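You operate a simulated robot arm through the tools that you are given. There is no shell and no other tool. Be economical: measure what you need, move in short steps, check, and stop when the job is done.

Carry out the task below with a simulated robot arm. There is one attempt and no reset: what you move stays moved.

Task
Lock the crank, park the driver, turn its dial to OUT and lay the pad at the flange end.

Only the result counts: the job must be done as asked and must still hold three seconds after the hand-in. Knocking over, shifting, dropping, spilling or breaking anything else fails it.

Robot
A 7-joint arm with a two-finger parallel gripper on a trunk, on a base that drives. Base frame: it is fixed to the floor where the robot stands at the start and does not move with it; the origin is under the middle of the robot, x ahead of it, y to its left, z up. Units: mm, degrees, N and s.
With the tool pointing down near the work surface it reaches from about 280 to 720 mm from the robot's upright axis, wherever it stands. Its first joint turns from -166.0 to 166.0 degrees. Places, roughly: cover bolt five [500, 400, 800]; cover bolt four [700, 400, 800]; cover bolt one [500, 200, 800]; cover bolt six [700, 100, 800]; cover bolt three [500, 100, 800]; cover bolt two [700, 200, 800]; crank lock [800, 0, 800]; flange end of the gearbox top [600, 500, 700]. Payload 1.57 kg.
The TCP is the grasp point between the finger pads, 30 mm short of the fingertips. In the tool frame z runs along the fingers and y along their closing line. Largest opening 80 mm; finger width 17, thickness 12; the body of the gripper, 40 by 82 mm, starts 80 mm behind the TCP.
Orientation is told as [roll, pitch, yaw] about the base's x, y, z axes, in that order, counted from this pose: with the fingers straight down and closing along the base's y, the tool's x points along the base's -x, its y along +y and its z along -z.

Tools
- The arm moves only by the tool move_arm. Its argument "increments" is a list of rows, each a list of 6 numbers: the shift along the base's x, y, z in units of 100 mm (1.0 is 100 mm), then the turn, a rotation vector about the base's x, y, z in units of 120 degrees (1.0 is 120 degrees). In form: [[dx, dy, dz, wx, wy, wz], ...]. A call has 1 to 20 rows; each row is the pose to reach, as a shift and turn from the pose commanded when the call began. "grip" is the gripper command, from -1 (shut) to 1 (fully open), values between in proportion, set as the call begins (left out, the last holds). A call with a number of a shift or a turn outside -1 to 1 is refused whole. Each row takes 0.2 s and may step no farther than 50 mm and 8.6 degrees from the row before; otherwise, or with a gripper value out of range, the whole call is refused. A pose out of reach is approached as far as the arm can. The call stops where the force on the tool passes 90 N (or 10 N more than at its start, if that is more) or the arm is blocked; 0.2 s more then pass. Each finger travels about 72 mm/s and halts on what it meets, pressing with about 28 N; the grip force reading is that of the motor and also rises with nothing between the fingers. The clock runs only during rows and for 0.2 s after the last one: add rows that repeat a pose to give the fingers time. It gives the time, the measured TCP pose, the force on the tool (base axes), the opening and the grip force at its end, in the units of the frame above (readings bear some noise), with the torque about the TCP (base axes, N m) and any sound that the robot's microphone picked up, and new pictures: "show" is both (left out), scene, wrist or none.
- Cameras (640 x 400 px; columns grow to the right, rows downward): "scene" is now at [5.8, 147.9, 1464.1]; the picture's right is [0.08, -1.00, 0.00], its down [-0.66, -0.05, -0.75] and it looks along [0.75, 0.06, -0.66] (base axes); focal length 281 px, centre (320, 200). "wrist" rides on the gripper at [72, -7, -122] in the tool frame; the picture's right is [0.09, 1.00, 0.00], its down [-0.84, 0.08, -0.54] and it looks along [-0.54, 0.05, 0.84] (tool axes); focal length 238 px, centre (320, 200). There is no depth. A picture from a camera that has moved, and an enlarged one, comes with that camera's place and axes in the base frame and with its lens.
- lift_body(by): slides the trunk up (or, below 0, down) by that many mm; the arm and the scene camera ride with it, the base frame stays. It gives what a move gives, with no picture.
- steer(legs): drives the robot by 1 to 6 legs, each [ahead, left, turn to the left] in mm, mm and degrees, along the robot's own axes; the way and the turn of a leg run together, so that a leg with both is an arc; at most 1500 mm and 180 degrees a leg. The arm and the cameras ride along, it lands a little off, and it stops where it bumps. It gives what a move gives, and a new picture of the scene camera.
- head_to(pan, tilt): turns the head with the scene camera to pan (to the left, within 86 degrees either way) and tilt (down, from -29 to 69), counted from straight ahead of the robot. It gives what a move gives, and a new picture of the scene camera.
- zoom(camera, box): a new picture of the part [left, top, right, bottom] of that camera's present view, enlarged. No time passes.
- hand_in(): hands the job in; it is judged then, once.

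Work in short steps. Places have to be worked out from the pictures, the camera data and where the tool is seen: move nearer, look again, correct. Check each grasp and each placing, and mend what went wrong. You have 120 turns and 260 pictures in all, those below and enlarged ones among them. Open the gripper and draw the arm clear of the work before you hand the job in, unless the task says otherwise; then end with one line.

The tools are called as a command line: name --pt "numbers of a row" for each row, then --argument value for the rest, lists and objects as JSON in quotes. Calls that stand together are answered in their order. move_arm: Moves the arm, as the interface text tells. Its arguments: {"type":"object","properties":{"increments":{"type":"array","items":{"type":"array","items":{"type":"number"}}},"grip":{"type":"number"},"show":{"type":"string","enum":["both","scene","wrist","none"]}},"required":["increments"]} The other tools are called the same way: lift_body (by) slides the trunk up or down; steer (legs) drives the base; head_to (pan, tilt) turns the head that bears the scene camera; zoom (camera, box) takes an enlarged picture of a part of a camera's view; hand_in () hands the job in.

At the start:

```text
time_s: 0.0
ee_pos: [383.7, 135.9, 1076.7]
tcp_rot: [0.0, 0.0, -0.1]
force: [0.5, -0.2, 0.3]
wrist_torque: [-0.04, -0.01, 0.01]
finger_gap: 79.7
finger_force: 0.1
trunk travel left (down, up): [-275.0, 205.0]
robot x, y, heading: [4.2, 0.8, 0.0]
head pan, tilt: [4.4, 41.5]
```

scene: 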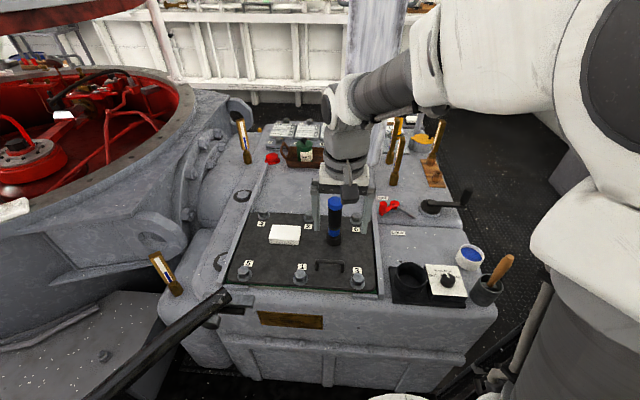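
wrist: 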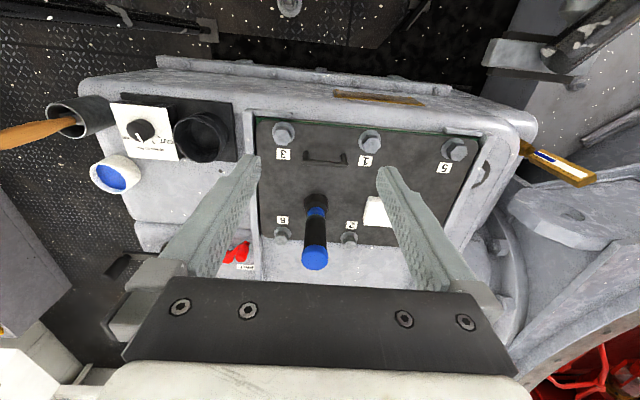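

The scene shows a gearbox top with a cover, a blue-banded driver, a white pad, a black dock with a dial and a red lever by the crank. I'll zoom in on the parts.

zoom --camera "scene" --box '[360, 180, 520, 310]'

zoom --camera "scene" --box '[210, 180, 390, 300]'

zoom --camera "wrist" --box '[60, 70, 270, 290]'

zoom --camera "scene" --box '[220, 90, 480, 230]'

```text
3.08 times, centred on (440, 245) of scene
camera zoom: at [5.8, 147.9, 1464.1], right [0.08, -1.0, 0.0], down [-0.66, -0.05, -0.75], along [0.75, 0.06, -0.66], focal length 863 px, centre (-49, 62)
```

zoom: 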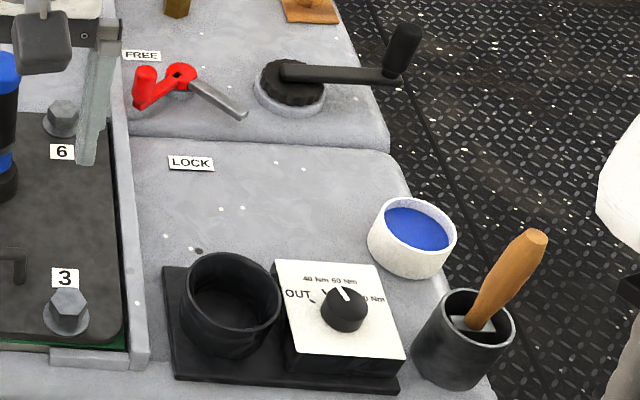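

```text
3.33 times, centred on (300, 240) of scene
camera zoom: at [5.8, 147.9, 1464.1], right [0.08, -1.0, 0.0], down [-0.66, -0.05, -0.75], along [0.75, 0.06, -0.66], focal length 935 px, centre (387, 67)
```

zoom: 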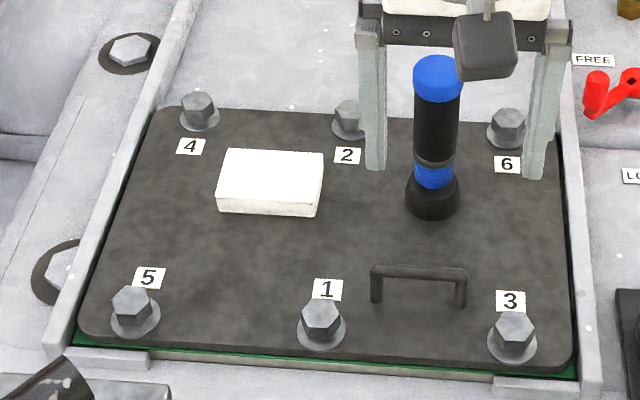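

```text
1.82 times, centred on (165, 180) of wrist
camera zoom: at [311.8, 129.2, 1198.3], right [-0.09, 1.0, 0.0], down [0.84, 0.08, 0.54], along [0.54, 0.05, -0.84], focal length 433 px, centre (602, 236)
```

zoom: 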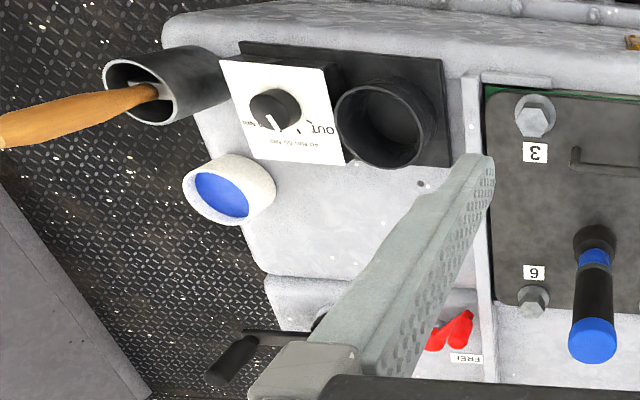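

```text
2.46 times, centred on (350, 160) of scene
camera zoom: at [5.8, 147.9, 1464.1], right [0.08, -1.0, 0.0], down [-0.66, -0.05, -0.75], along [0.75, 0.06, -0.66], focal length 691 px, centre (246, 298)
```

zoom: 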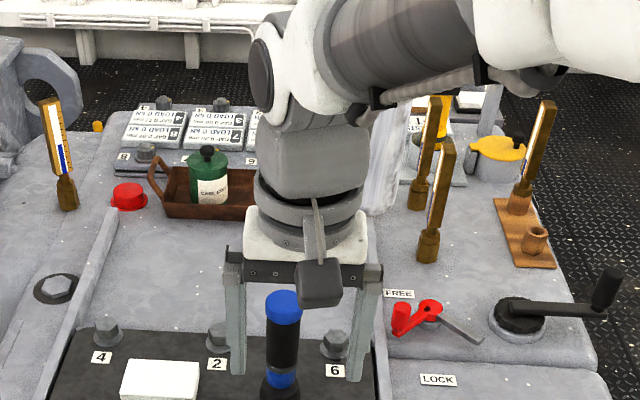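

I'll zoom tightly on the lock, dial and flange end region.

zoom --camera "scene" --box '[370, 188, 420, 242]'

zoom --camera "scene" --box '[385, 240, 475, 310]'

zoom --camera "scene" --box '[130, 100, 290, 300]'

```text
7.41 times, centred on (395, 215) of scene
camera zoom: at [5.8, 147.9, 1464.1], right [0.08, -1.0, 0.0], down [-0.66, -0.05, -0.75], along [0.75, 0.06, -0.66], focal length 2078 px, centre (-236, 89)
```

zoom: 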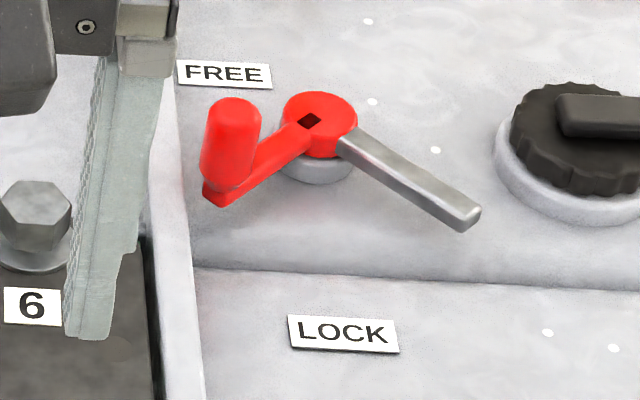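

```text
5.71 times, centred on (430, 275) of scene
camera zoom: at [5.8, 147.9, 1464.1], right [0.08, -1.0, 0.0], down [-0.66, -0.05, -0.75], along [0.75, 0.06, -0.66], focal length 1603 px, centre (-309, -229)
```

zoom: 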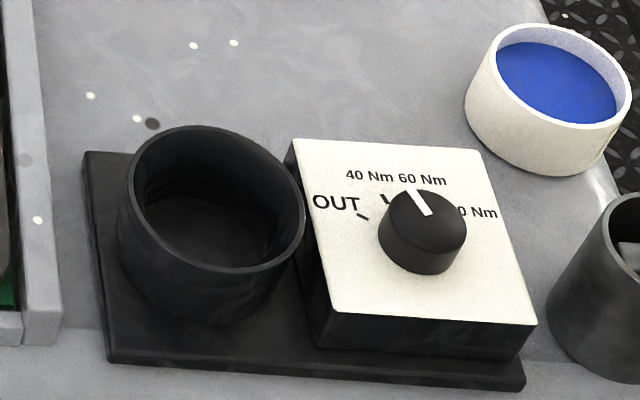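

```text
2.00 times, centred on (210, 200) of scene
camera zoom: at [5.8, 147.9, 1464.1], right [0.08, -1.0, 0.0], down [-0.66, -0.05, -0.75], along [0.75, 0.06, -0.66], focal length 561 px, centre (540, 200)
```

zoom: 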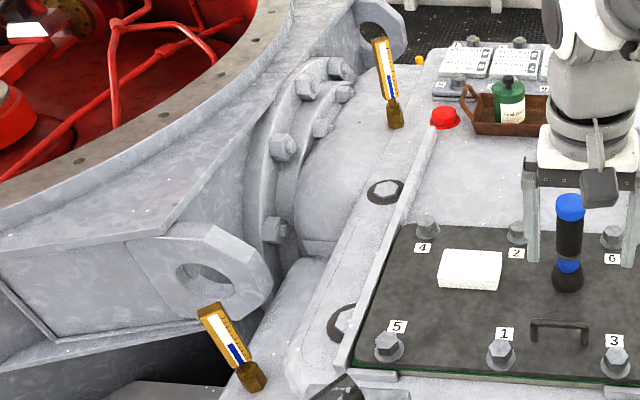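

I'll look down ahead to see what room the base has.

head_to --pan 4 --tilt 68

head_to --pan -45 --tilt 55

```text
time_s: 0.9
ee_pos: [384.3, 136.4, 1077.1]
tcp_rot: [0.0, 0.1, 0.0]
force: [0.8, 0.2, 0.1]
wrist_torque: [-0.02, 0.01, 0.0]
finger_gap: 80.1
finger_force: 0.0
trunk travel left (down, up): [-275.0, 205.0]
robot x, y, heading: [-0.8, -1.7, 0.2]
head pan, tilt: [4.0, 68.0]
camera scene: at [-21.1, 145.4, 1431.1], right [0.07, -1.0, 0.0], down [-0.92, -0.06, -0.38], along [0.37, 0.03, -0.93], focal length 281 px, centre (320, 200)
```

scene: 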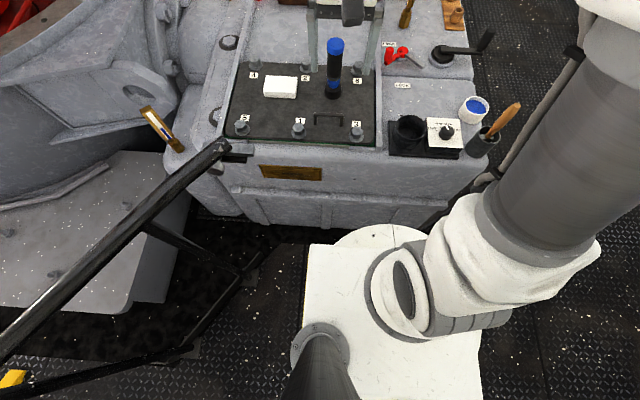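

```text
time_s: 2.1
ee_pos: [383.8, 136.4, 1076.3]
tcp_rot: [0.0, 0.0, 0.0]
force: [0.4, -1.0, 0.5]
wrist_torque: [0.03, 0.01, -0.02]
finger_gap: 79.9
finger_force: 0.0
trunk travel left (down, up): [-275.0, 205.0]
robot x, y, heading: [-2.5, -0.5, -0.1]
head pan, tilt: [-45.0, 55.0]
camera scene: at [-26.9, 90.5, 1445.7], right [-0.71, -0.71, 0.0], down [-0.58, 0.58, -0.57], along [0.41, -0.41, -0.82], focal length 281 px, centre (320, 200)
```

scene: 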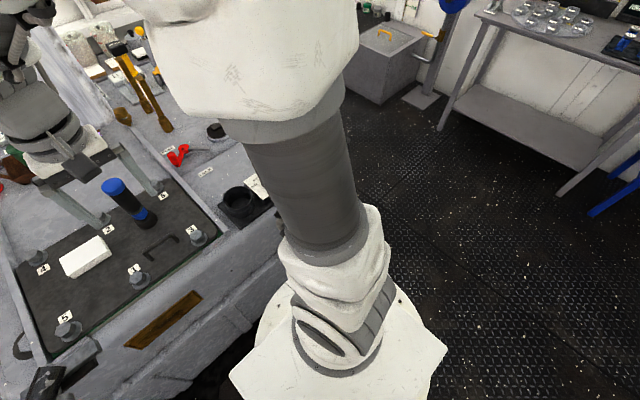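

The robot has room ahead of it. I'll aim the head back at the work, drive 70 mm forward so the lock comes within reach, and look again.

head_to --pan 0 --tilt 48

steer --legs '[[70, 0, 0]]'

```text
time_s: 3.2
ee_pos: [384.2, 137.0, 1076.6]
tcp_rot: [-0.1, 0.0, 0.0]
force: [-0.4, 0.0, -0.4]
wrist_torque: [0.0, 0.03, 0.04]
finger_gap: 80.0
finger_force: 0.0
trunk travel left (down, up): [-275.0, 205.0]
robot x, y, heading: [1.7, 2.8, -0.2]
head pan, tilt: [0.0, 48.0]
camera scene: at [0.9, 141.3, 1454.9], right [0.0, -1.0, 0.0], down [-0.74, 0.0, -0.67], along [0.67, 0.0, -0.74], focal length 281 px, centre (320, 200)
```

scene: 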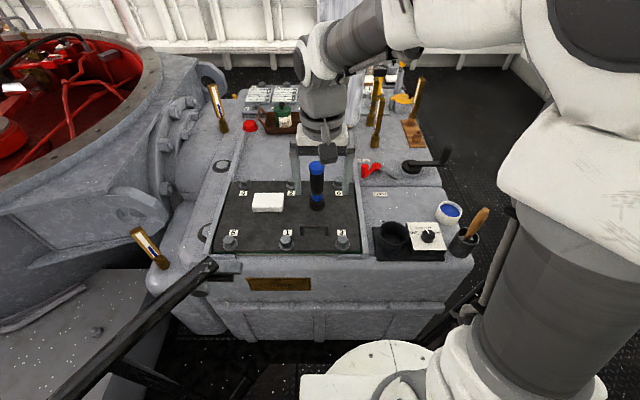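

```text
time_s: 4.5
ee_pos: [455.9, 136.4, 1076.9]
tcp_rot: [0.0, 0.0, -0.1]
force: [0.3, 0.1, -0.7]
wrist_torque: [-0.03, 0.0, -0.02]
finger_gap: 79.7
finger_force: 0.0
trunk travel left (down, up): [-275.0, 205.0]
robot x, y, heading: [74.8, 0.7, -0.0]
head pan, tilt: [0.0, 48.0]
stopped in leg 1: the robot was blocked; the commanded pose is now the measured one
camera scene: at [71.8, 141.4, 1454.9], right [0.0, -1.0, 0.0], down [-0.74, 0.0, -0.67], along [0.67, 0.0, -0.74], focal length 281 px, centre (320, 200)
```

scene: 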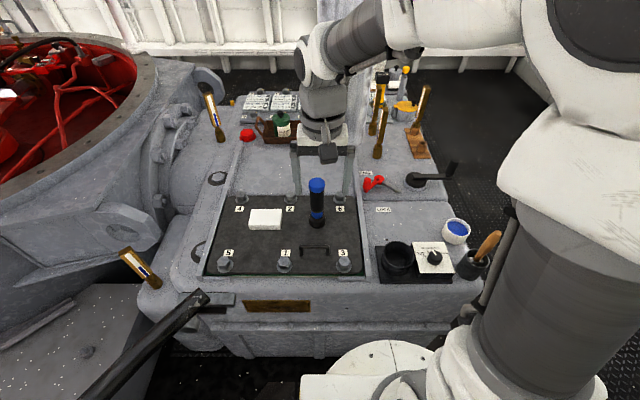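

The base is up against the gearbox (x≈73). I now move the arm high and rightwards toward the crank lock.

move_arm --pt "0.2 -0.4 -0.1" --pt "0.4 -0.75 -0.2" --pt "0.75 -1.0 -0.4" --pt "1.0 -1.0 -0.7" --show "none"

```text
refused: a row must be a list of 6 entries
```

Rows need six entries.

move_arm --pt "0.2 -0.4 -0.1 0 0 0" --pt "0.4 -0.75 -0.2 0 0 0" --pt "0.75 -1.0 -0.4 0 0 0" --pt "1.0 -1.0 -0.7 0 0 0" --show "none"

move_arm --pt "0.4 -0.2 0 0 0 0" --pt "0.8 -0.4 0 0 0 0" --pt "1.0 -0.5 -0.3 0 0 0" --pt "1.0 -0.5 -0.3 0 0 0" --show "both"

```text
time_s: 5.5
ee_pos: [557.1, 35.0, 1009.7]
tcp_rot: [0.0, 0.0, 0.0]
force: [-0.2, 0.5, 1.0]
wrist_torque: [0.02, 0.0, 0.0]
finger_gap: 80.0
finger_force: 0.0
trunk travel left (down, up): [-275.0, 205.0]
robot x, y, heading: [67.8, 2.4, -0.1]
head pan, tilt: [0.0, 48.0]
```

```text
time_s: 6.5
ee_pos: [654.4, -11.7, 978.3]
tcp_rot: [0.0, -0.1, 0.0]
force: [-0.2, -0.8, 0.8]
wrist_torque: [0.0, 0.01, -0.01]
finger_gap: 80.1
finger_force: 0.0
trunk travel left (down, up): [-275.0, 205.0]
robot x, y, heading: [70.0, 1.7, -0.0]
head pan, tilt: [0.0, 48.0]
camera scene: at [72.0, 141.4, 1455.0], right [0.0, -1.0, 0.0], down [-0.74, 0.0, -0.67], along [0.67, 0.0, -0.74], focal length 281 px, centre (320, 200)
camera wrist: at [583.6, -19.1, 1099.5], right [-0.09, 1.0, 0.0], down [0.84, 0.08, 0.54], along [0.54, 0.05, -0.84], focal length 238 px, centre (320, 200)
```

scene: 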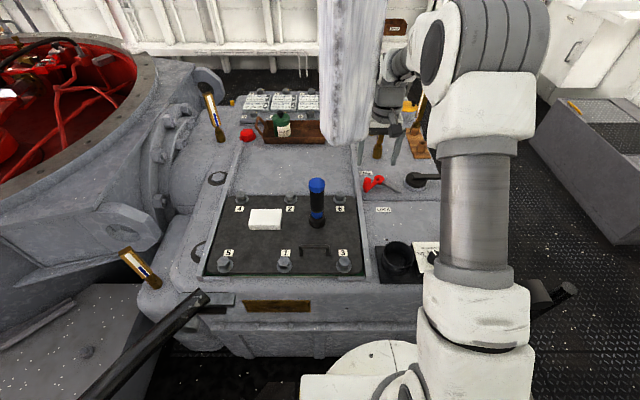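
wrist: 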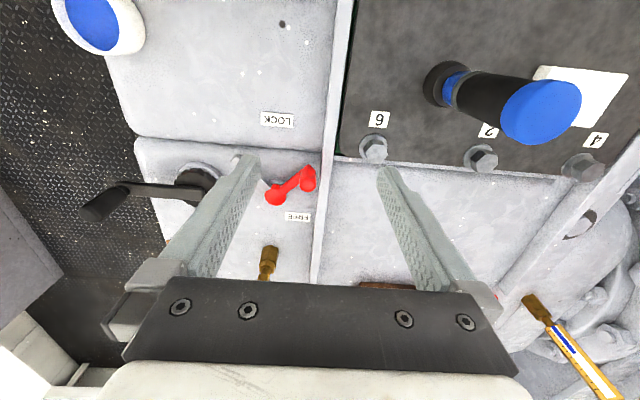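

Zooming the wrist view on the lock lever and the driver to measure them.

zoom --camera "wrist" --box '[220, 90, 340, 230]'

zoom --camera "scene" --box '[345, 160, 425, 220]'

```text
2.86 times, centred on (280, 160) of wrist
camera zoom: at [583.6, -19.1, 1099.5], right [-0.09, 1.0, 0.0], down [0.84, 0.08, 0.54], along [0.54, 0.05, -0.84], focal length 681 px, centre (434, 314)
```

zoom: 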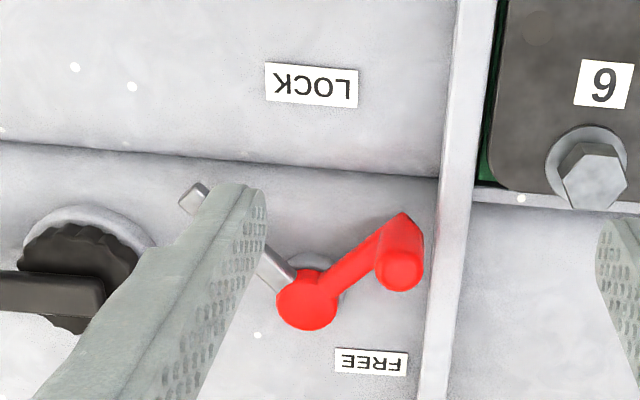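

```text
6.67 times, centred on (385, 190) of scene
camera zoom: at [72.0, 141.4, 1455.0], right [0.0, -1.0, 0.0], down [-0.74, 0.0, -0.67], along [0.67, 0.0, -0.74], focal length 1871 px, centre (-113, 267)
```

zoom: 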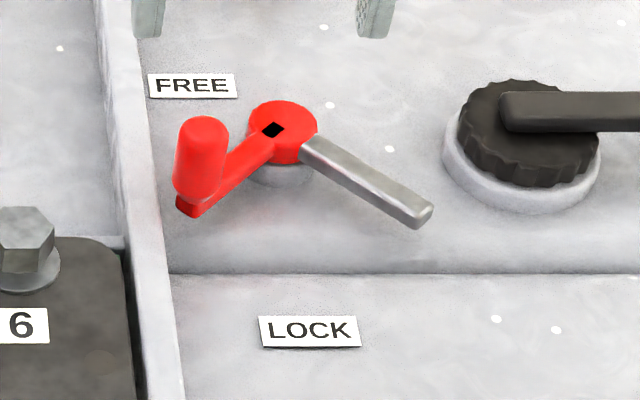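

Triangulating the two views: knob top ≈ (763,-22,789), pivot ≈ (796,-71,770), LOCK lies at -x of the pivot. I move above the knob with the gripper partly closed.

move_arm --pt "0.45 -0.05 -0.1 0 0 0" --pt "0.9 -0.1 -0.2 0 0 0" --pt "1.0 -0.1 -0.6 0 0 0" --pt "1.0 -0.1 -1.0 0 0 0" --pt "1.0 -0.1 -1.0 0 0 0" --grip 0.35 --show "both"

```text
time_s: 7.7
ee_pos: [755.1, -22.8, 877.1]
tcp_rot: [0.0, 0.1, 0.0]
force: [0.7, -0.6, 0.4]
wrist_torque: [0.01, 0.05, -0.01]
finger_gap: 53.9
finger_force: 0.1
trunk travel left (down, up): [-275.0, 205.0]
robot x, y, heading: [69.1, -1.7, 0.1]
head pan, tilt: [0.0, 48.0]
camera scene: at [71.9, 141.4, 1454.9], right [0.0, -1.0, 0.0], down [-0.74, 0.0, -0.67], along [0.67, 0.0, -0.74], focal length 281 px, centre (320, 200)
camera wrist: at [684.2, -29.5, 999.0], right [-0.09, 1.0, 0.0], down [0.84, 0.08, 0.54], along [0.54, 0.05, -0.84], focal length 238 px, centre (320, 200)
```

scene: 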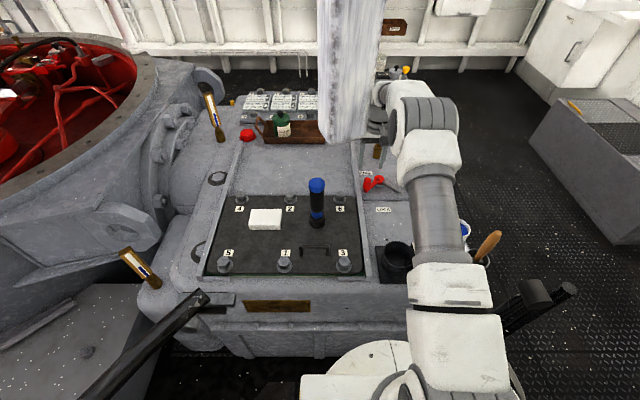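
wrist: 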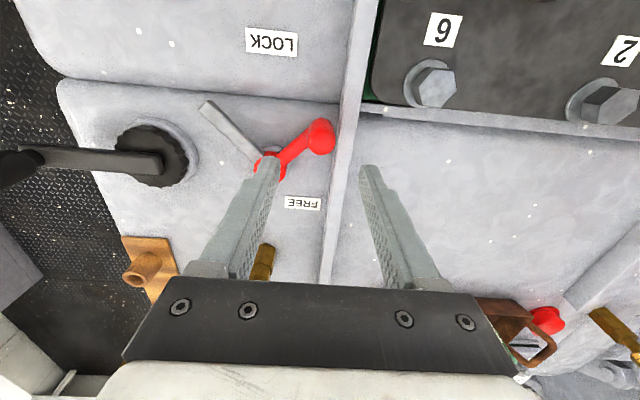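

The knob appears at about (752,-23). I descend to just above it and check.

move_arm --pt "-0.02 0 -0.3 0 0 0" --pt "-0.02 0 -0.5 0 0 0" --pt "-0.02 0 -0.5 0 0 0" --show "wrist"

zoom --camera "scene" --box '[345, 150, 425, 210]'

```text
time_s: 8.5
ee_pos: [753.1, -21.1, 825.6]
tcp_rot: [0.0, 0.0, 0.0]
force: [-0.1, -0.4, -0.1]
wrist_torque: [0.02, 0.02, -0.02]
finger_gap: 53.8
finger_force: 0.0
trunk travel left (down, up): [-275.0, 205.0]
robot x, y, heading: [72.7, 3.9, 0.1]
head pan, tilt: [0.0, 48.0]
camera wrist: at [680.8, -28.8, 947.5], right [-0.09, 1.0, 0.0], down [0.84, 0.08, 0.54], along [0.54, 0.05, -0.84], focal length 238 px, centre (320, 200)
```

wrist: 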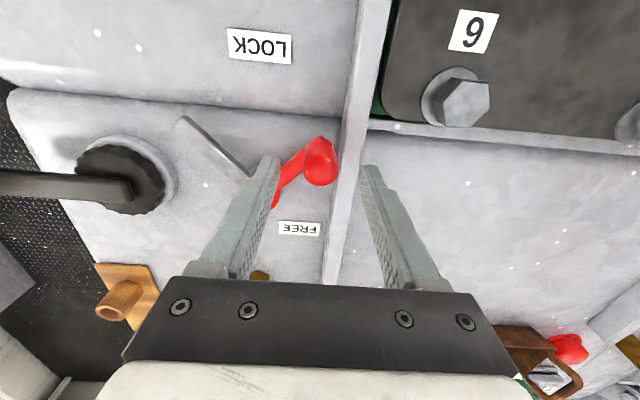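

```text
6.67 times, centred on (385, 180) of scene
camera zoom: at [71.8, 141.4, 1454.9], right [0.0, -1.0, 0.0], down [-0.74, 0.0, -0.67], along [0.67, 0.0, -0.74], focal length 1871 px, centre (-113, 333)
```

zoom: 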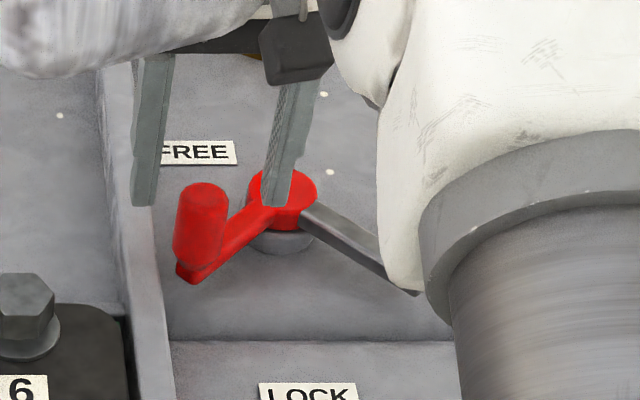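

Aligned well: knob between the fingers. I descend to z≈803 watching the force.

move_arm --pt "0.03 -0.01 -0.12 0 0 0" --pt "0.03 -0.01 -0.22 0 0 0" --pt "0.03 -0.01 -0.22 0 0 0" --grip 0.15 --show "wrist"

zoom --camera "scene" --box '[345, 150, 425, 210]'

```text
time_s: 9.3
ee_pos: [755.8, -23.6, 805.6]
tcp_rot: [0.0, -0.1, 0.0]
force: [-0.5, 0.0, -0.9]
wrist_torque: [-0.02, 0.0, -0.03]
finger_gap: 46.0
finger_force: 0.0
trunk travel left (down, up): [-275.0, 205.0]
robot x, y, heading: [72.4, -2.0, 0.1]
head pan, tilt: [0.0, 48.0]
camera wrist: at [683.1, -30.4, 926.3], right [-0.09, 1.0, 0.0], down [0.84, 0.08, 0.54], along [0.54, 0.05, -0.84], focal length 238 px, centre (320, 200)
```

wrist: 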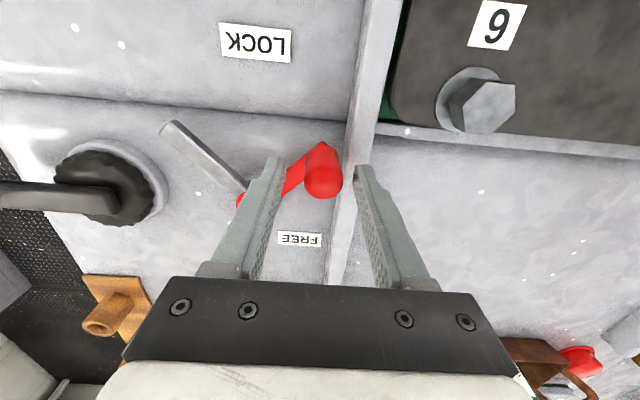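

```text
6.67 times, centred on (385, 180) of scene
camera zoom: at [71.8, 141.4, 1454.9], right [0.0, -1.0, 0.0], down [-0.74, 0.0, -0.67], along [0.67, 0.0, -0.74], focal length 1871 px, centre (-113, 333)
```

zoom: 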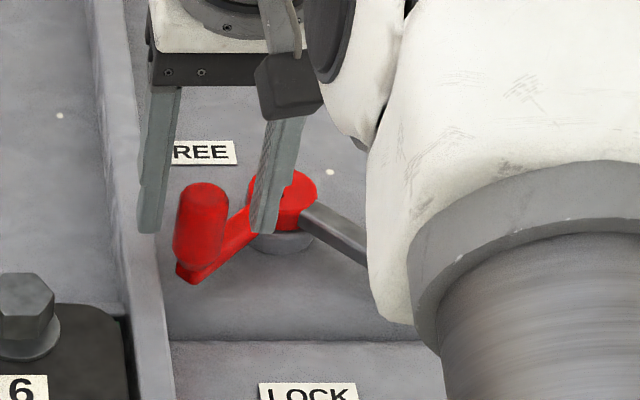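

The fingers straddle the knob. I cage it and begin the arc toward LOCK in a first half.

move_arm --pt "0 0 0 0 0 0" --pt "0 0 0 0 0 0" --pt "-0.04 -0.04 0 0 0 0" --pt "-0.08 -0.08 0 0 0 0" --pt "-0.11 -0.12 0 0 0 0" --pt "-0.14 -0.17 0 0 0 0" --pt "-0.14 -0.17 0 0 0 0" --grip -0.25 --show "wrist"

zoom --camera "scene" --box '[345, 150, 425, 210]'

```text
time_s: 10.9
ee_pos: [742.8, -42.1, 804.0]
tcp_rot: [0.0, 0.0, -0.2]
force: [-0.7, 1.3, -0.1]
wrist_torque: [0.02, 0.02, 0.02]
finger_gap: 30.9
finger_force: 0.5
trunk travel left (down, up): [-275.0, 205.0]
robot x, y, heading: [69.9, -0.1, 0.1]
head pan, tilt: [0.0, 48.0]
camera wrist: at [669.4, -48.8, 925.7], right [-0.09, 1.0, 0.0], down [0.84, 0.08, 0.54], along [0.54, 0.05, -0.84], focal length 238 px, centre (320, 200)
```

wrist: 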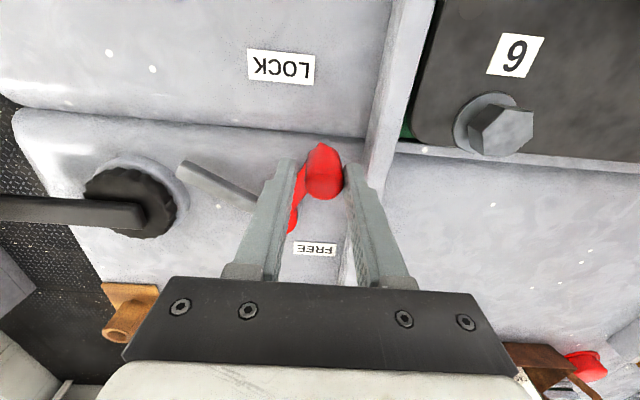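

```text
6.67 times, centred on (385, 180) of scene
camera zoom: at [71.7, 141.5, 1454.9], right [0.0, -1.0, 0.0], down [-0.74, 0.0, -0.67], along [0.67, 0.0, -0.74], focal length 1871 px, centre (-113, 333)
```

zoom: 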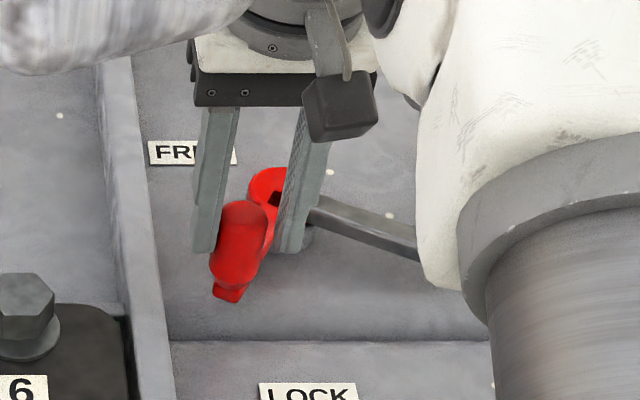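

The lever follows with little force. I continue the arc.

move_arm --pt "-0.03 -0.06 0 0 0 0" --pt "-0.05 -0.11 0 0 0 0" --pt "-0.07 -0.17 0 0 0 0" --pt "-0.08 -0.22 0 0 0 0" --pt "-0.08 -0.27 0 0 0 0" --pt "-0.08 -0.27 0 0 0 0" --show "wrist"

zoom --camera "wrist" --box '[80, 100, 400, 280]'

```text
time_s: 12.3
ee_pos: [733.9, -66.7, 806.5]
tcp_rot: [0.0, 0.0, 0.1]
force: [0.2, 1.1, 0.2]
wrist_torque: [0.04, 0.02, 0.03]
finger_gap: 31.0
finger_force: 0.6
trunk travel left (down, up): [-275.0, 205.0]
robot x, y, heading: [70.2, -1.3, -0.1]
head pan, tilt: [0.0, 48.0]
camera wrist: at [661.4, -74.3, 926.5], right [-0.09, 1.0, 0.0], down [0.84, 0.08, 0.54], along [0.54, 0.05, -0.84], focal length 238 px, centre (320, 200)
```

wrist: 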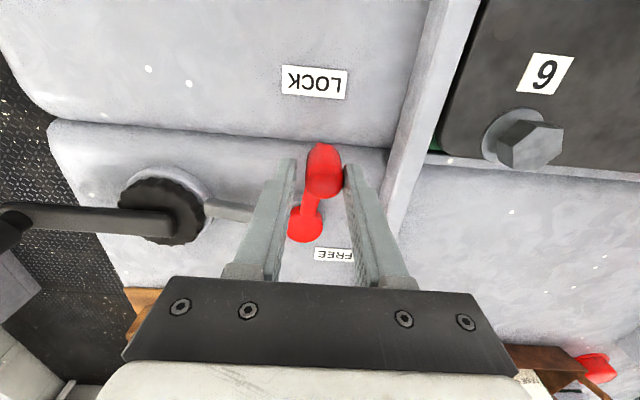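

```text
2.00 times, centred on (240, 190) of wrist
camera zoom: at [661.4, -74.3, 926.5], right [-0.09, 1.0, 0.0], down [0.84, 0.08, 0.54], along [0.54, 0.05, -0.84], focal length 477 px, centre (480, 220)
```

zoom: 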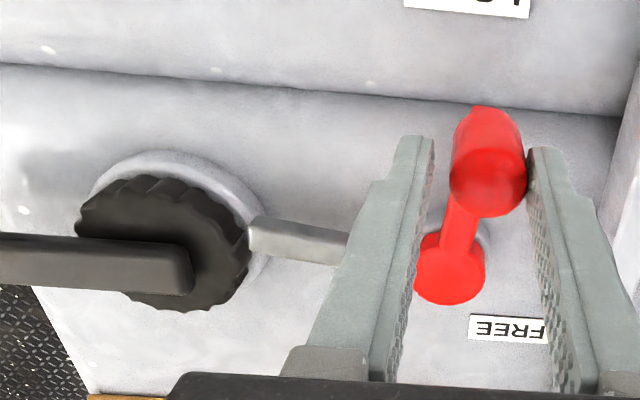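

The tongue is at the gear. I push a little more to find the end stop or a click.

move_arm --pt "0 -0.03 0 0 0 0" --pt "0 -0.06 0 0 0 0" --pt "0 -0.09 0 0 0 0" --pt "0.01 -0.12 0 0 0 0" --pt "0.01 -0.12 0 0 0 0" --show "wrist"

zoom --camera "wrist" --box '[80, 100, 400, 280]'

```text
time_s: 13.5
ee_pos: [735.6, -79.9, 805.2]
tcp_rot: [0.1, 0.2, 0.0]
force: [-1.2, 4.3, 0.0]
wrist_torque: [0.08, 0.04, -0.01]
finger_gap: 33.8
finger_force: 1.6
trunk travel left (down, up): [-275.0, 205.0]
robot x, y, heading: [70.2, 1.5, 0.1]
head pan, tilt: [0.0, 48.0]
camera wrist: at [663.1, -87.5, 926.1], right [-0.09, 1.0, 0.0], down [0.84, 0.08, 0.54], along [0.54, 0.05, -0.84], focal length 238 px, centre (320, 200)
```

wrist: 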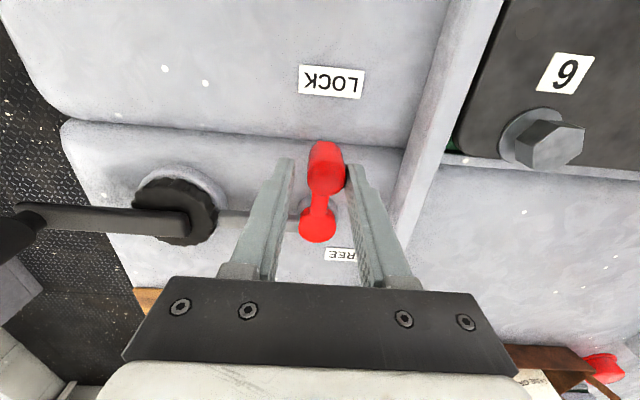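

```text
2.00 times, centred on (240, 190) of wrist
camera zoom: at [663.1, -87.5, 926.1], right [-0.09, 1.0, 0.0], down [0.84, 0.08, 0.54], along [0.54, 0.05, -0.84], focal length 477 px, centre (480, 220)
```

zoom: 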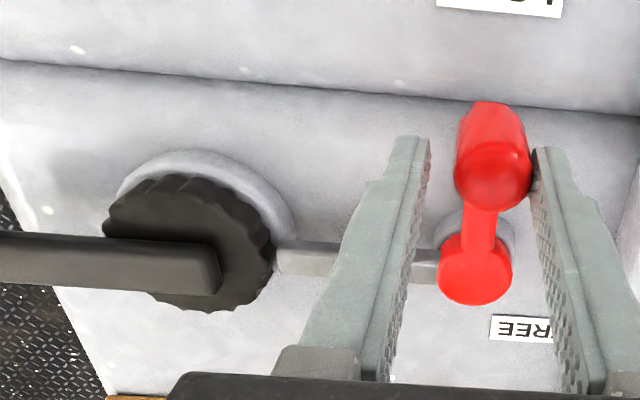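

The force has risen (4 N) and the left finger is yielding, so a stop is near. One more gentle push to confirm.

move_arm --pt "0 -0.03 0 0 0 0" --pt "0 -0.06 0 0 0 0" --pt "0 -0.06 0 0 0 0" --grip -0.4 --show "wrist"

zoom --camera "wrist" --box '[80, 100, 400, 280]'

```text
time_s: 14.3
ee_pos: [735.3, -83.8, 804.6]
tcp_rot: [0.1, 0.0, 0.2]
force: [-4.5, 17.5, 0.0]
wrist_torque: [0.53, 0.35, 0.09]
finger_gap: 39.6
finger_force: 9.0
trunk travel left (down, up): [-275.0, 205.0]
robot x, y, heading: [69.7, -2.0, 0.1]
head pan, tilt: [0.0, 48.0]
camera wrist: at [663.2, -91.4, 926.2], right [-0.09, 1.0, 0.0], down [0.84, 0.08, 0.54], along [0.54, 0.05, -0.84], focal length 238 px, centre (320, 200)
```

wrist: 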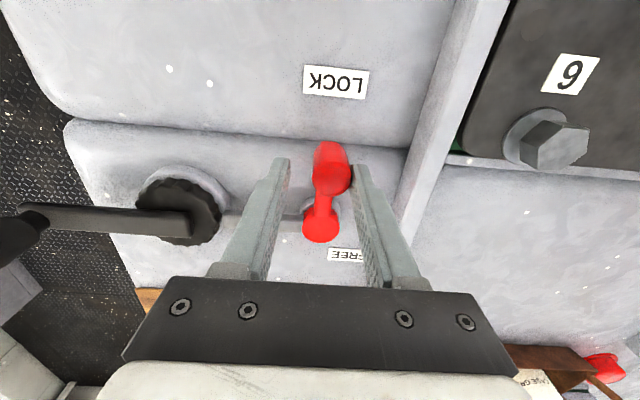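

```text
2.00 times, centred on (240, 190) of wrist
camera zoom: at [663.2, -91.4, 926.2], right [-0.09, 1.0, 0.0], down [0.84, 0.08, 0.54], along [0.54, 0.05, -0.84], focal length 477 px, centre (480, 220)
```

zoom: 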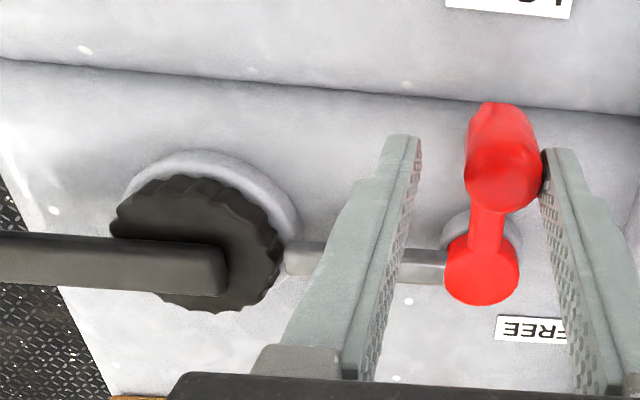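

The lever is at its hard stop in LOCK with the tongue in the gear teeth. I release and rise straight up.

move_arm --pt "0 0.04 0 0 0 0" --pt "0 0.04 0 0 0 0" --pt "0 0.04 0.3 0 0 0" --pt "0 0.04 0.7 0 0 0" --pt "0 0.04 1.0 0 0 0" --grip 0.4 --show "none"

move_arm --pt "-0.3 0.1 0.3 0 0 0" --pt "-0.7 0.2 0.5 0 0 0" --pt "-1.0 0.5 0.8 0 0 0" --pt "-1.0 0.5 1.0 0 0 0" --grip 1 --show "both"

```text
time_s: 15.5
ee_pos: [735.3, -82.0, 904.3]
tcp_rot: [-0.1, 0.0, 0.0]
force: [0.5, 1.3, 0.0]
wrist_torque: [0.0, 0.0, 0.0]
finger_gap: 56.0
finger_force: 0.1
trunk travel left (down, up): [-275.0, 205.0]
robot x, y, heading: [72.2, 4.7, 0.1]
head pan, tilt: [0.0, 48.0]
```

```text
refused: row 3 steps farther than a row can; nothing moved
```

Moving back and up, toward the driver with the gripper fully open.

move_arm --pt "-0.3 0.1 0.3 0 0 0" --pt "-0.6 0.3 0.6 0 0 0" --pt "-0.8 0.6 0.9 0 0 0" --pt "-1.0 1.0 1.0 0 0 0" --grip 1 --show "none"

move_arm --pt "0 0.4 0 0 0 0" --pt "-0.2 0.8 0 0 0 0" --pt "-0.2 1.0 0 0 0 0" --pt "-0.2 1.0 0 0 0 0" --show "both"

zoom --camera "scene" --box '[345, 160, 425, 220]'

zoom --camera "scene" --box '[280, 160, 370, 240]'

```text
time_s: 16.5
ee_pos: [637.2, 16.8, 1003.1]
tcp_rot: [0.0, 0.0, -0.1]
force: [-0.1, -0.9, -0.8]
wrist_torque: [0.01, 0.01, 0.03]
finger_gap: 80.2
finger_force: 0.0
trunk travel left (down, up): [-275.0, 205.0]
robot x, y, heading: [72.1, -2.9, -0.1]
head pan, tilt: [0.0, 48.0]
```

```text
time_s: 17.5
ee_pos: [615.2, 116.8, 1005.8]
tcp_rot: [0.0, 0.0, 0.0]
force: [0.0, -0.3, -0.1]
wrist_torque: [0.0, 0.02, -0.01]
finger_gap: 79.8
finger_force: 0.1
trunk travel left (down, up): [-275.0, 205.0]
robot x, y, heading: [70.6, -2.4, -0.3]
head pan, tilt: [0.0, 48.0]
camera scene: at [71.8, 141.3, 1454.9], right [0.0, -1.0, 0.0], down [-0.74, 0.0, -0.67], along [0.67, 0.0, -0.74], focal length 281 px, centre (320, 200)
camera wrist: at [543.2, 109.5, 1126.2], right [-0.09, 1.0, 0.0], down [0.84, 0.08, 0.54], along [0.54, 0.05, -0.84], focal length 238 px, centre (320, 200)
```

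scene: 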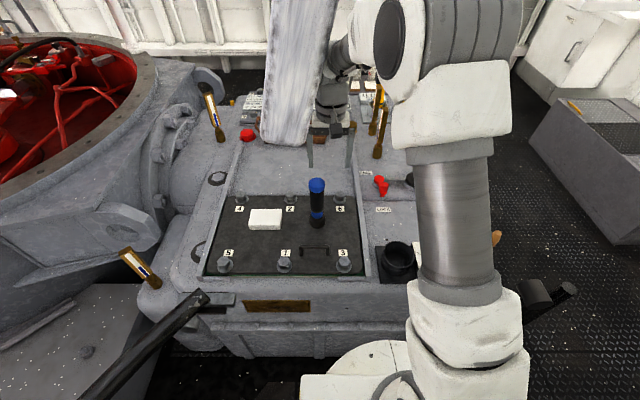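
wrist: 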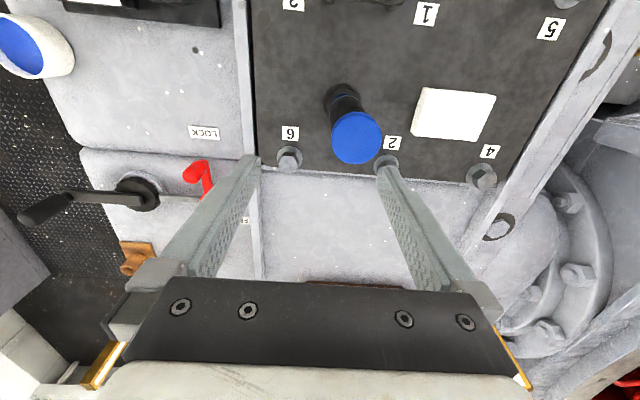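

```text
6.67 times, centred on (385, 190) of scene
camera zoom: at [71.8, 141.3, 1454.9], right [0.0, -1.0, 0.0], down [-0.74, 0.0, -0.67], along [0.67, 0.0, -0.74], focal length 1871 px, centre (-113, 267)
```

zoom: 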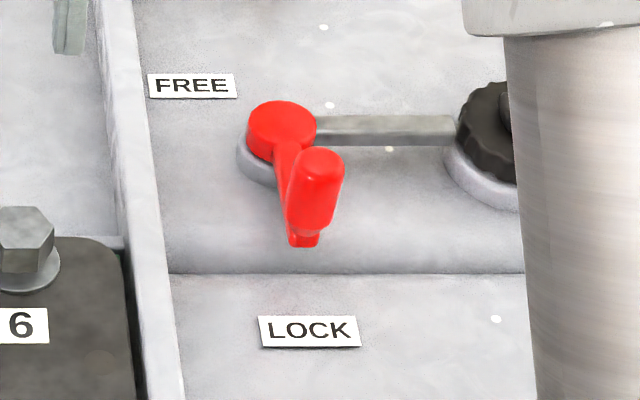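

```text
5.00 times, centred on (325, 200) of scene
camera zoom: at [71.8, 141.3, 1454.9], right [0.0, -1.0, 0.0], down [-0.74, 0.0, -0.67], along [0.67, 0.0, -0.74], focal length 1403 px, centre (295, 200)
```

zoom: 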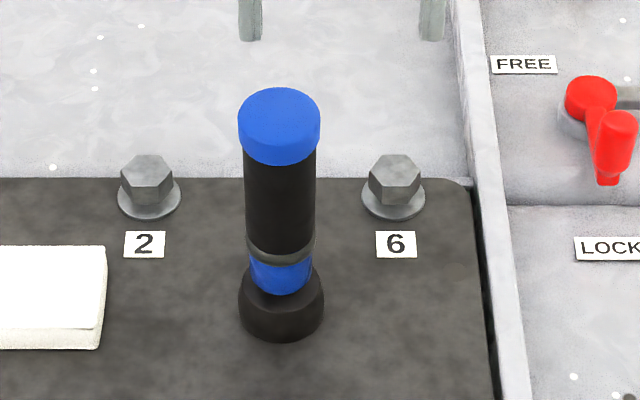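

Lock confirmed. The driver is at about (616,150), top ≈ 915. I centre above it and descend part-way.

move_arm --pt "0.01 0.33 0 0 0 0" --pt "0.01 0.33 -0.3 0 0 0" --pt "0.01 0.33 -0.5 0 0 0" --pt "0.01 0.33 -0.5 0 0 0" --show "both"

zoom --camera "scene" --box '[280, 140, 370, 230]'

```text
time_s: 18.5
ee_pos: [616.5, 148.7, 956.8]
tcp_rot: [0.0, 0.0, 0.0]
force: [-0.5, 0.7, -0.7]
wrist_torque: [0.0, -0.01, -0.01]
finger_gap: 80.0
finger_force: 0.1
trunk travel left (down, up): [-275.0, 205.0]
robot x, y, heading: [72.2, -2.5, 0.0]
head pan, tilt: [0.0, 48.0]
camera scene: at [71.8, 141.1, 1455.0], right [0.0, -1.0, 0.0], down [-0.74, 0.0, -0.67], along [0.67, 0.0, -0.74], focal length 281 px, centre (320, 200)
camera wrist: at [544.1, 141.3, 1077.5], right [-0.09, 1.0, 0.0], down [0.84, 0.08, 0.54], along [0.54, 0.05, -0.84], focal length 238 px, centre (320, 200)
```

scene: 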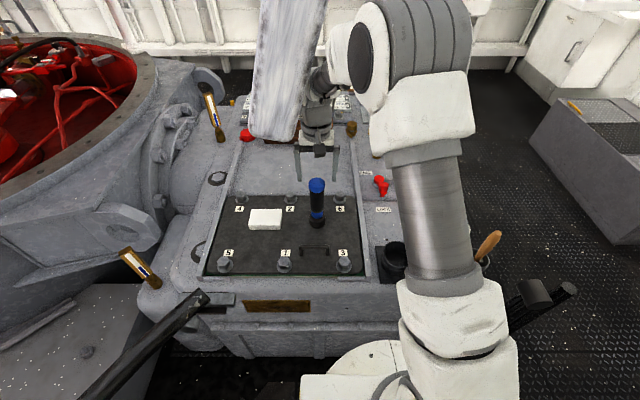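
wrist: 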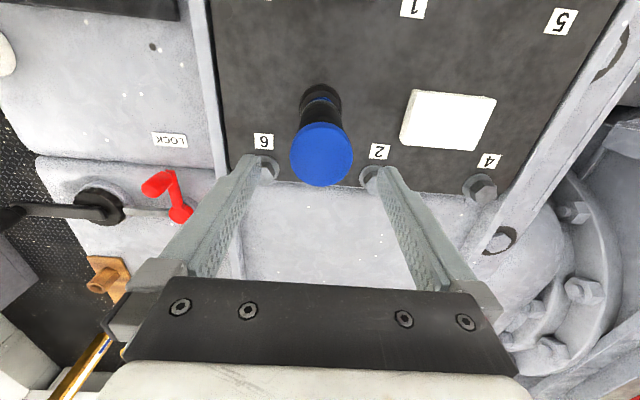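

```text
4.44 times, centred on (325, 185) of scene
camera zoom: at [71.8, 141.1, 1455.0], right [0.0, -1.0, 0.0], down [-0.74, 0.0, -0.67], along [0.67, 0.0, -0.74], focal length 1247 px, centre (298, 267)
```

zoom: 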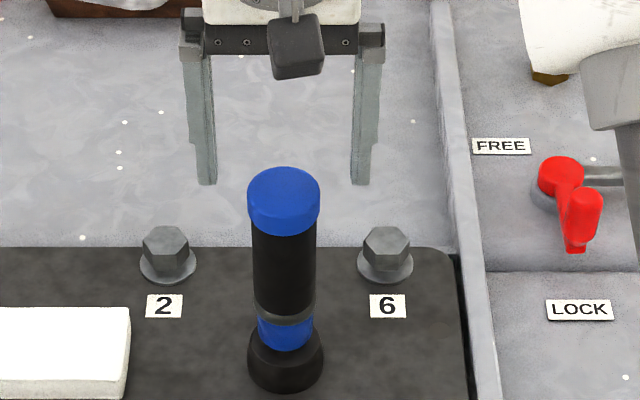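

Alignment is good. I descend to z≈857 around the black body.

move_arm --pt "0 0.01 -0.3 0 0 0" --pt "0 0.01 -0.6 0 0 0" --pt "0 0.01 -0.8 0 0 0" --pt "0 0.01 -1.0 0 0 0" --pt "0 0.01 -1.0 0 0 0" --show "wrist"

zoom --camera "scene" --box '[280, 140, 370, 230]'

```text
time_s: 19.7
ee_pos: [615.6, 150.4, 852.8]
tcp_rot: [0.1, 0.0, 0.0]
force: [-0.8, -0.7, 0.4]
wrist_torque: [0.01, -0.01, 0.01]
finger_gap: 79.5
finger_force: 0.1
trunk travel left (down, up): [-275.0, 205.0]
robot x, y, heading: [66.8, -1.4, 0.2]
head pan, tilt: [0.0, 48.0]
camera wrist: at [543.6, 143.4, 973.9], right [-0.09, 1.0, 0.0], down [0.84, 0.08, 0.54], along [0.54, 0.05, -0.84], focal length 238 px, centre (320, 200)
```

wrist: 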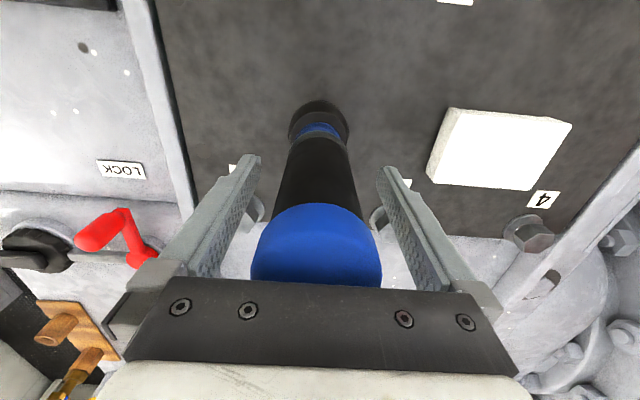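

```text
4.44 times, centred on (325, 185) of scene
camera zoom: at [71.8, 141.3, 1454.9], right [0.0, -1.0, 0.0], down [-0.74, 0.0, -0.67], along [0.67, 0.0, -0.74], focal length 1247 px, centre (298, 267)
```

zoom: 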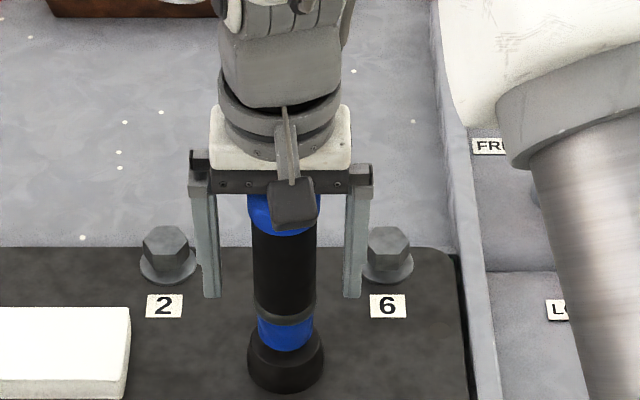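

The driver body sits between the fingers with the palm clear of the cap. Closing.

move_arm --pt "0 0 0 0 0 0" --pt "0 0 0 0 0 0" --pt "0 0 0 0 0 0" --pt "0 0 0 0 0 0" --grip -1 --show "none"

move_arm --pt "0 0 0.1 0 0 0" --pt "0 0 0.3 0 0 0" --pt "0 0 0.3 0 0 0" --show "both"

```text
time_s: 20.7
ee_pos: [615.8, 149.1, 852.9]
tcp_rot: [0.1, -0.1, 0.0]
force: [-0.3, -1.4, -0.3]
wrist_torque: [0.01, -0.02, 0.01]
finger_gap: 44.2
finger_force: 28.3
trunk travel left (down, up): [-275.0, 205.0]
robot x, y, heading: [68.2, -0.0, 0.1]
head pan, tilt: [0.0, 48.0]
```

```text
time_s: 21.5
ee_pos: [615.0, 150.3, 882.6]
tcp_rot: [0.0, 0.1, -0.1]
force: [-0.6, 0.4, -4.4]
wrist_torque: [0.02, -0.01, 0.01]
finger_gap: 44.1
finger_force: 27.9
trunk travel left (down, up): [-275.0, 205.0]
robot x, y, heading: [71.6, -0.5, 0.0]
head pan, tilt: [0.0, 48.0]
camera scene: at [72.0, 141.4, 1454.9], right [0.0, -1.0, 0.0], down [-0.74, 0.0, -0.67], along [0.67, 0.0, -0.74], focal length 281 px, centre (320, 200)
camera wrist: at [543.1, 143.1, 1005.3], right [-0.09, 1.0, 0.0], down [0.84, 0.08, 0.54], along [0.54, 0.05, -0.84], focal length 238 px, centre (320, 200)
```

scene: 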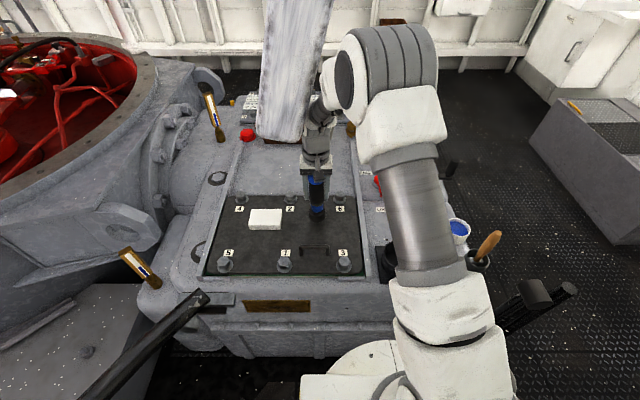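
wrist: 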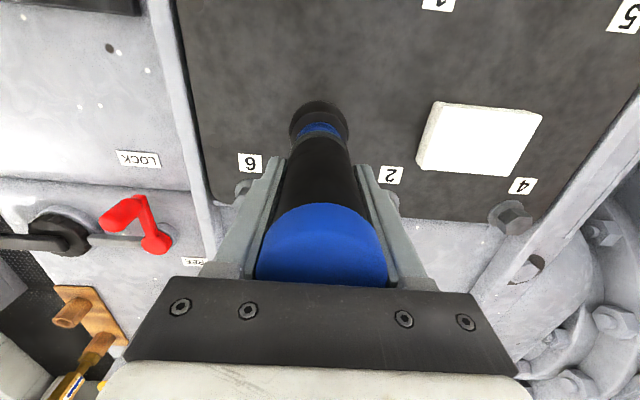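

Driver held (~0.45 kg). I lift it higher and carry it toward the cup.

move_arm --pt "0 0 0.4 0 0 0" --pt "-0.1 0 0.8 0 0 0" --pt "-0.3 -0.3 1.0 0 0 0" --pt "-0.5 -0.7 1.0 0 0 0" --pt "-0.7 -1.0 1.0 0 0 0" --show "none"

move_arm --pt "-0.2 -0.35 0 0 0 0" --pt "-0.5 -0.7 0 0 0 0" --pt "-0.7 -1.0 0 0 0 0" --pt "-0.7 -1.0 0 0 0 0" --show "both"

```text
time_s: 22.7
ee_pos: [544.6, 51.7, 986.0]
tcp_rot: [-0.1, 0.0, 0.0]
force: [0.4, 0.9, -4.7]
wrist_torque: [0.01, -0.02, 0.03]
finger_gap: 44.3
finger_force: 27.2
trunk travel left (down, up): [-275.0, 205.0]
robot x, y, heading: [70.2, 4.3, 0.1]
head pan, tilt: [0.0, 48.0]
```

```text
time_s: 23.7
ee_pos: [476.7, -46.8, 986.3]
tcp_rot: [0.0, -0.1, -0.1]
force: [0.7, 0.6, -4.2]
wrist_torque: [-0.01, -0.04, -0.01]
finger_gap: 44.3
finger_force: 27.6
trunk travel left (down, up): [-275.0, 205.0]
robot x, y, heading: [72.8, 0.8, 0.0]
head pan, tilt: [0.0, 48.0]
camera scene: at [71.8, 141.3, 1455.0], right [0.0, -1.0, 0.0], down [-0.74, 0.0, -0.67], along [0.67, 0.0, -0.74], focal length 281 px, centre (320, 200)
camera wrist: at [403.9, -53.6, 1106.9], right [-0.09, 1.0, 0.0], down [0.84, 0.08, 0.54], along [0.54, 0.05, -0.84], focal length 238 px, centre (320, 200)
```

scene: 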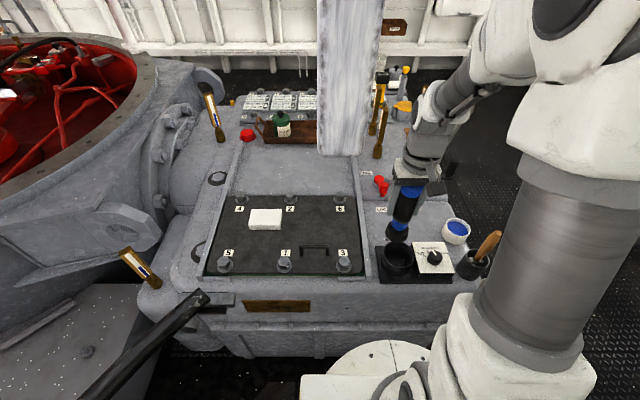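
wrist: 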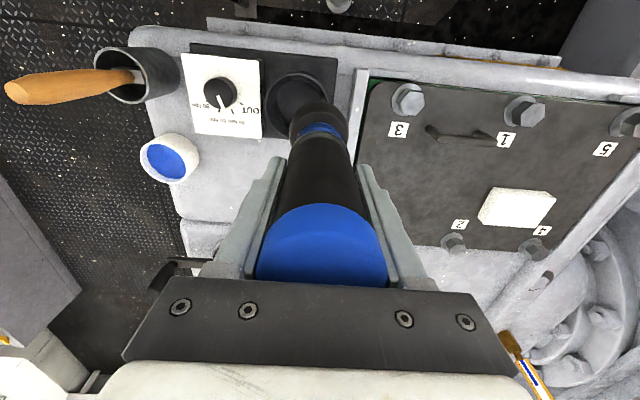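

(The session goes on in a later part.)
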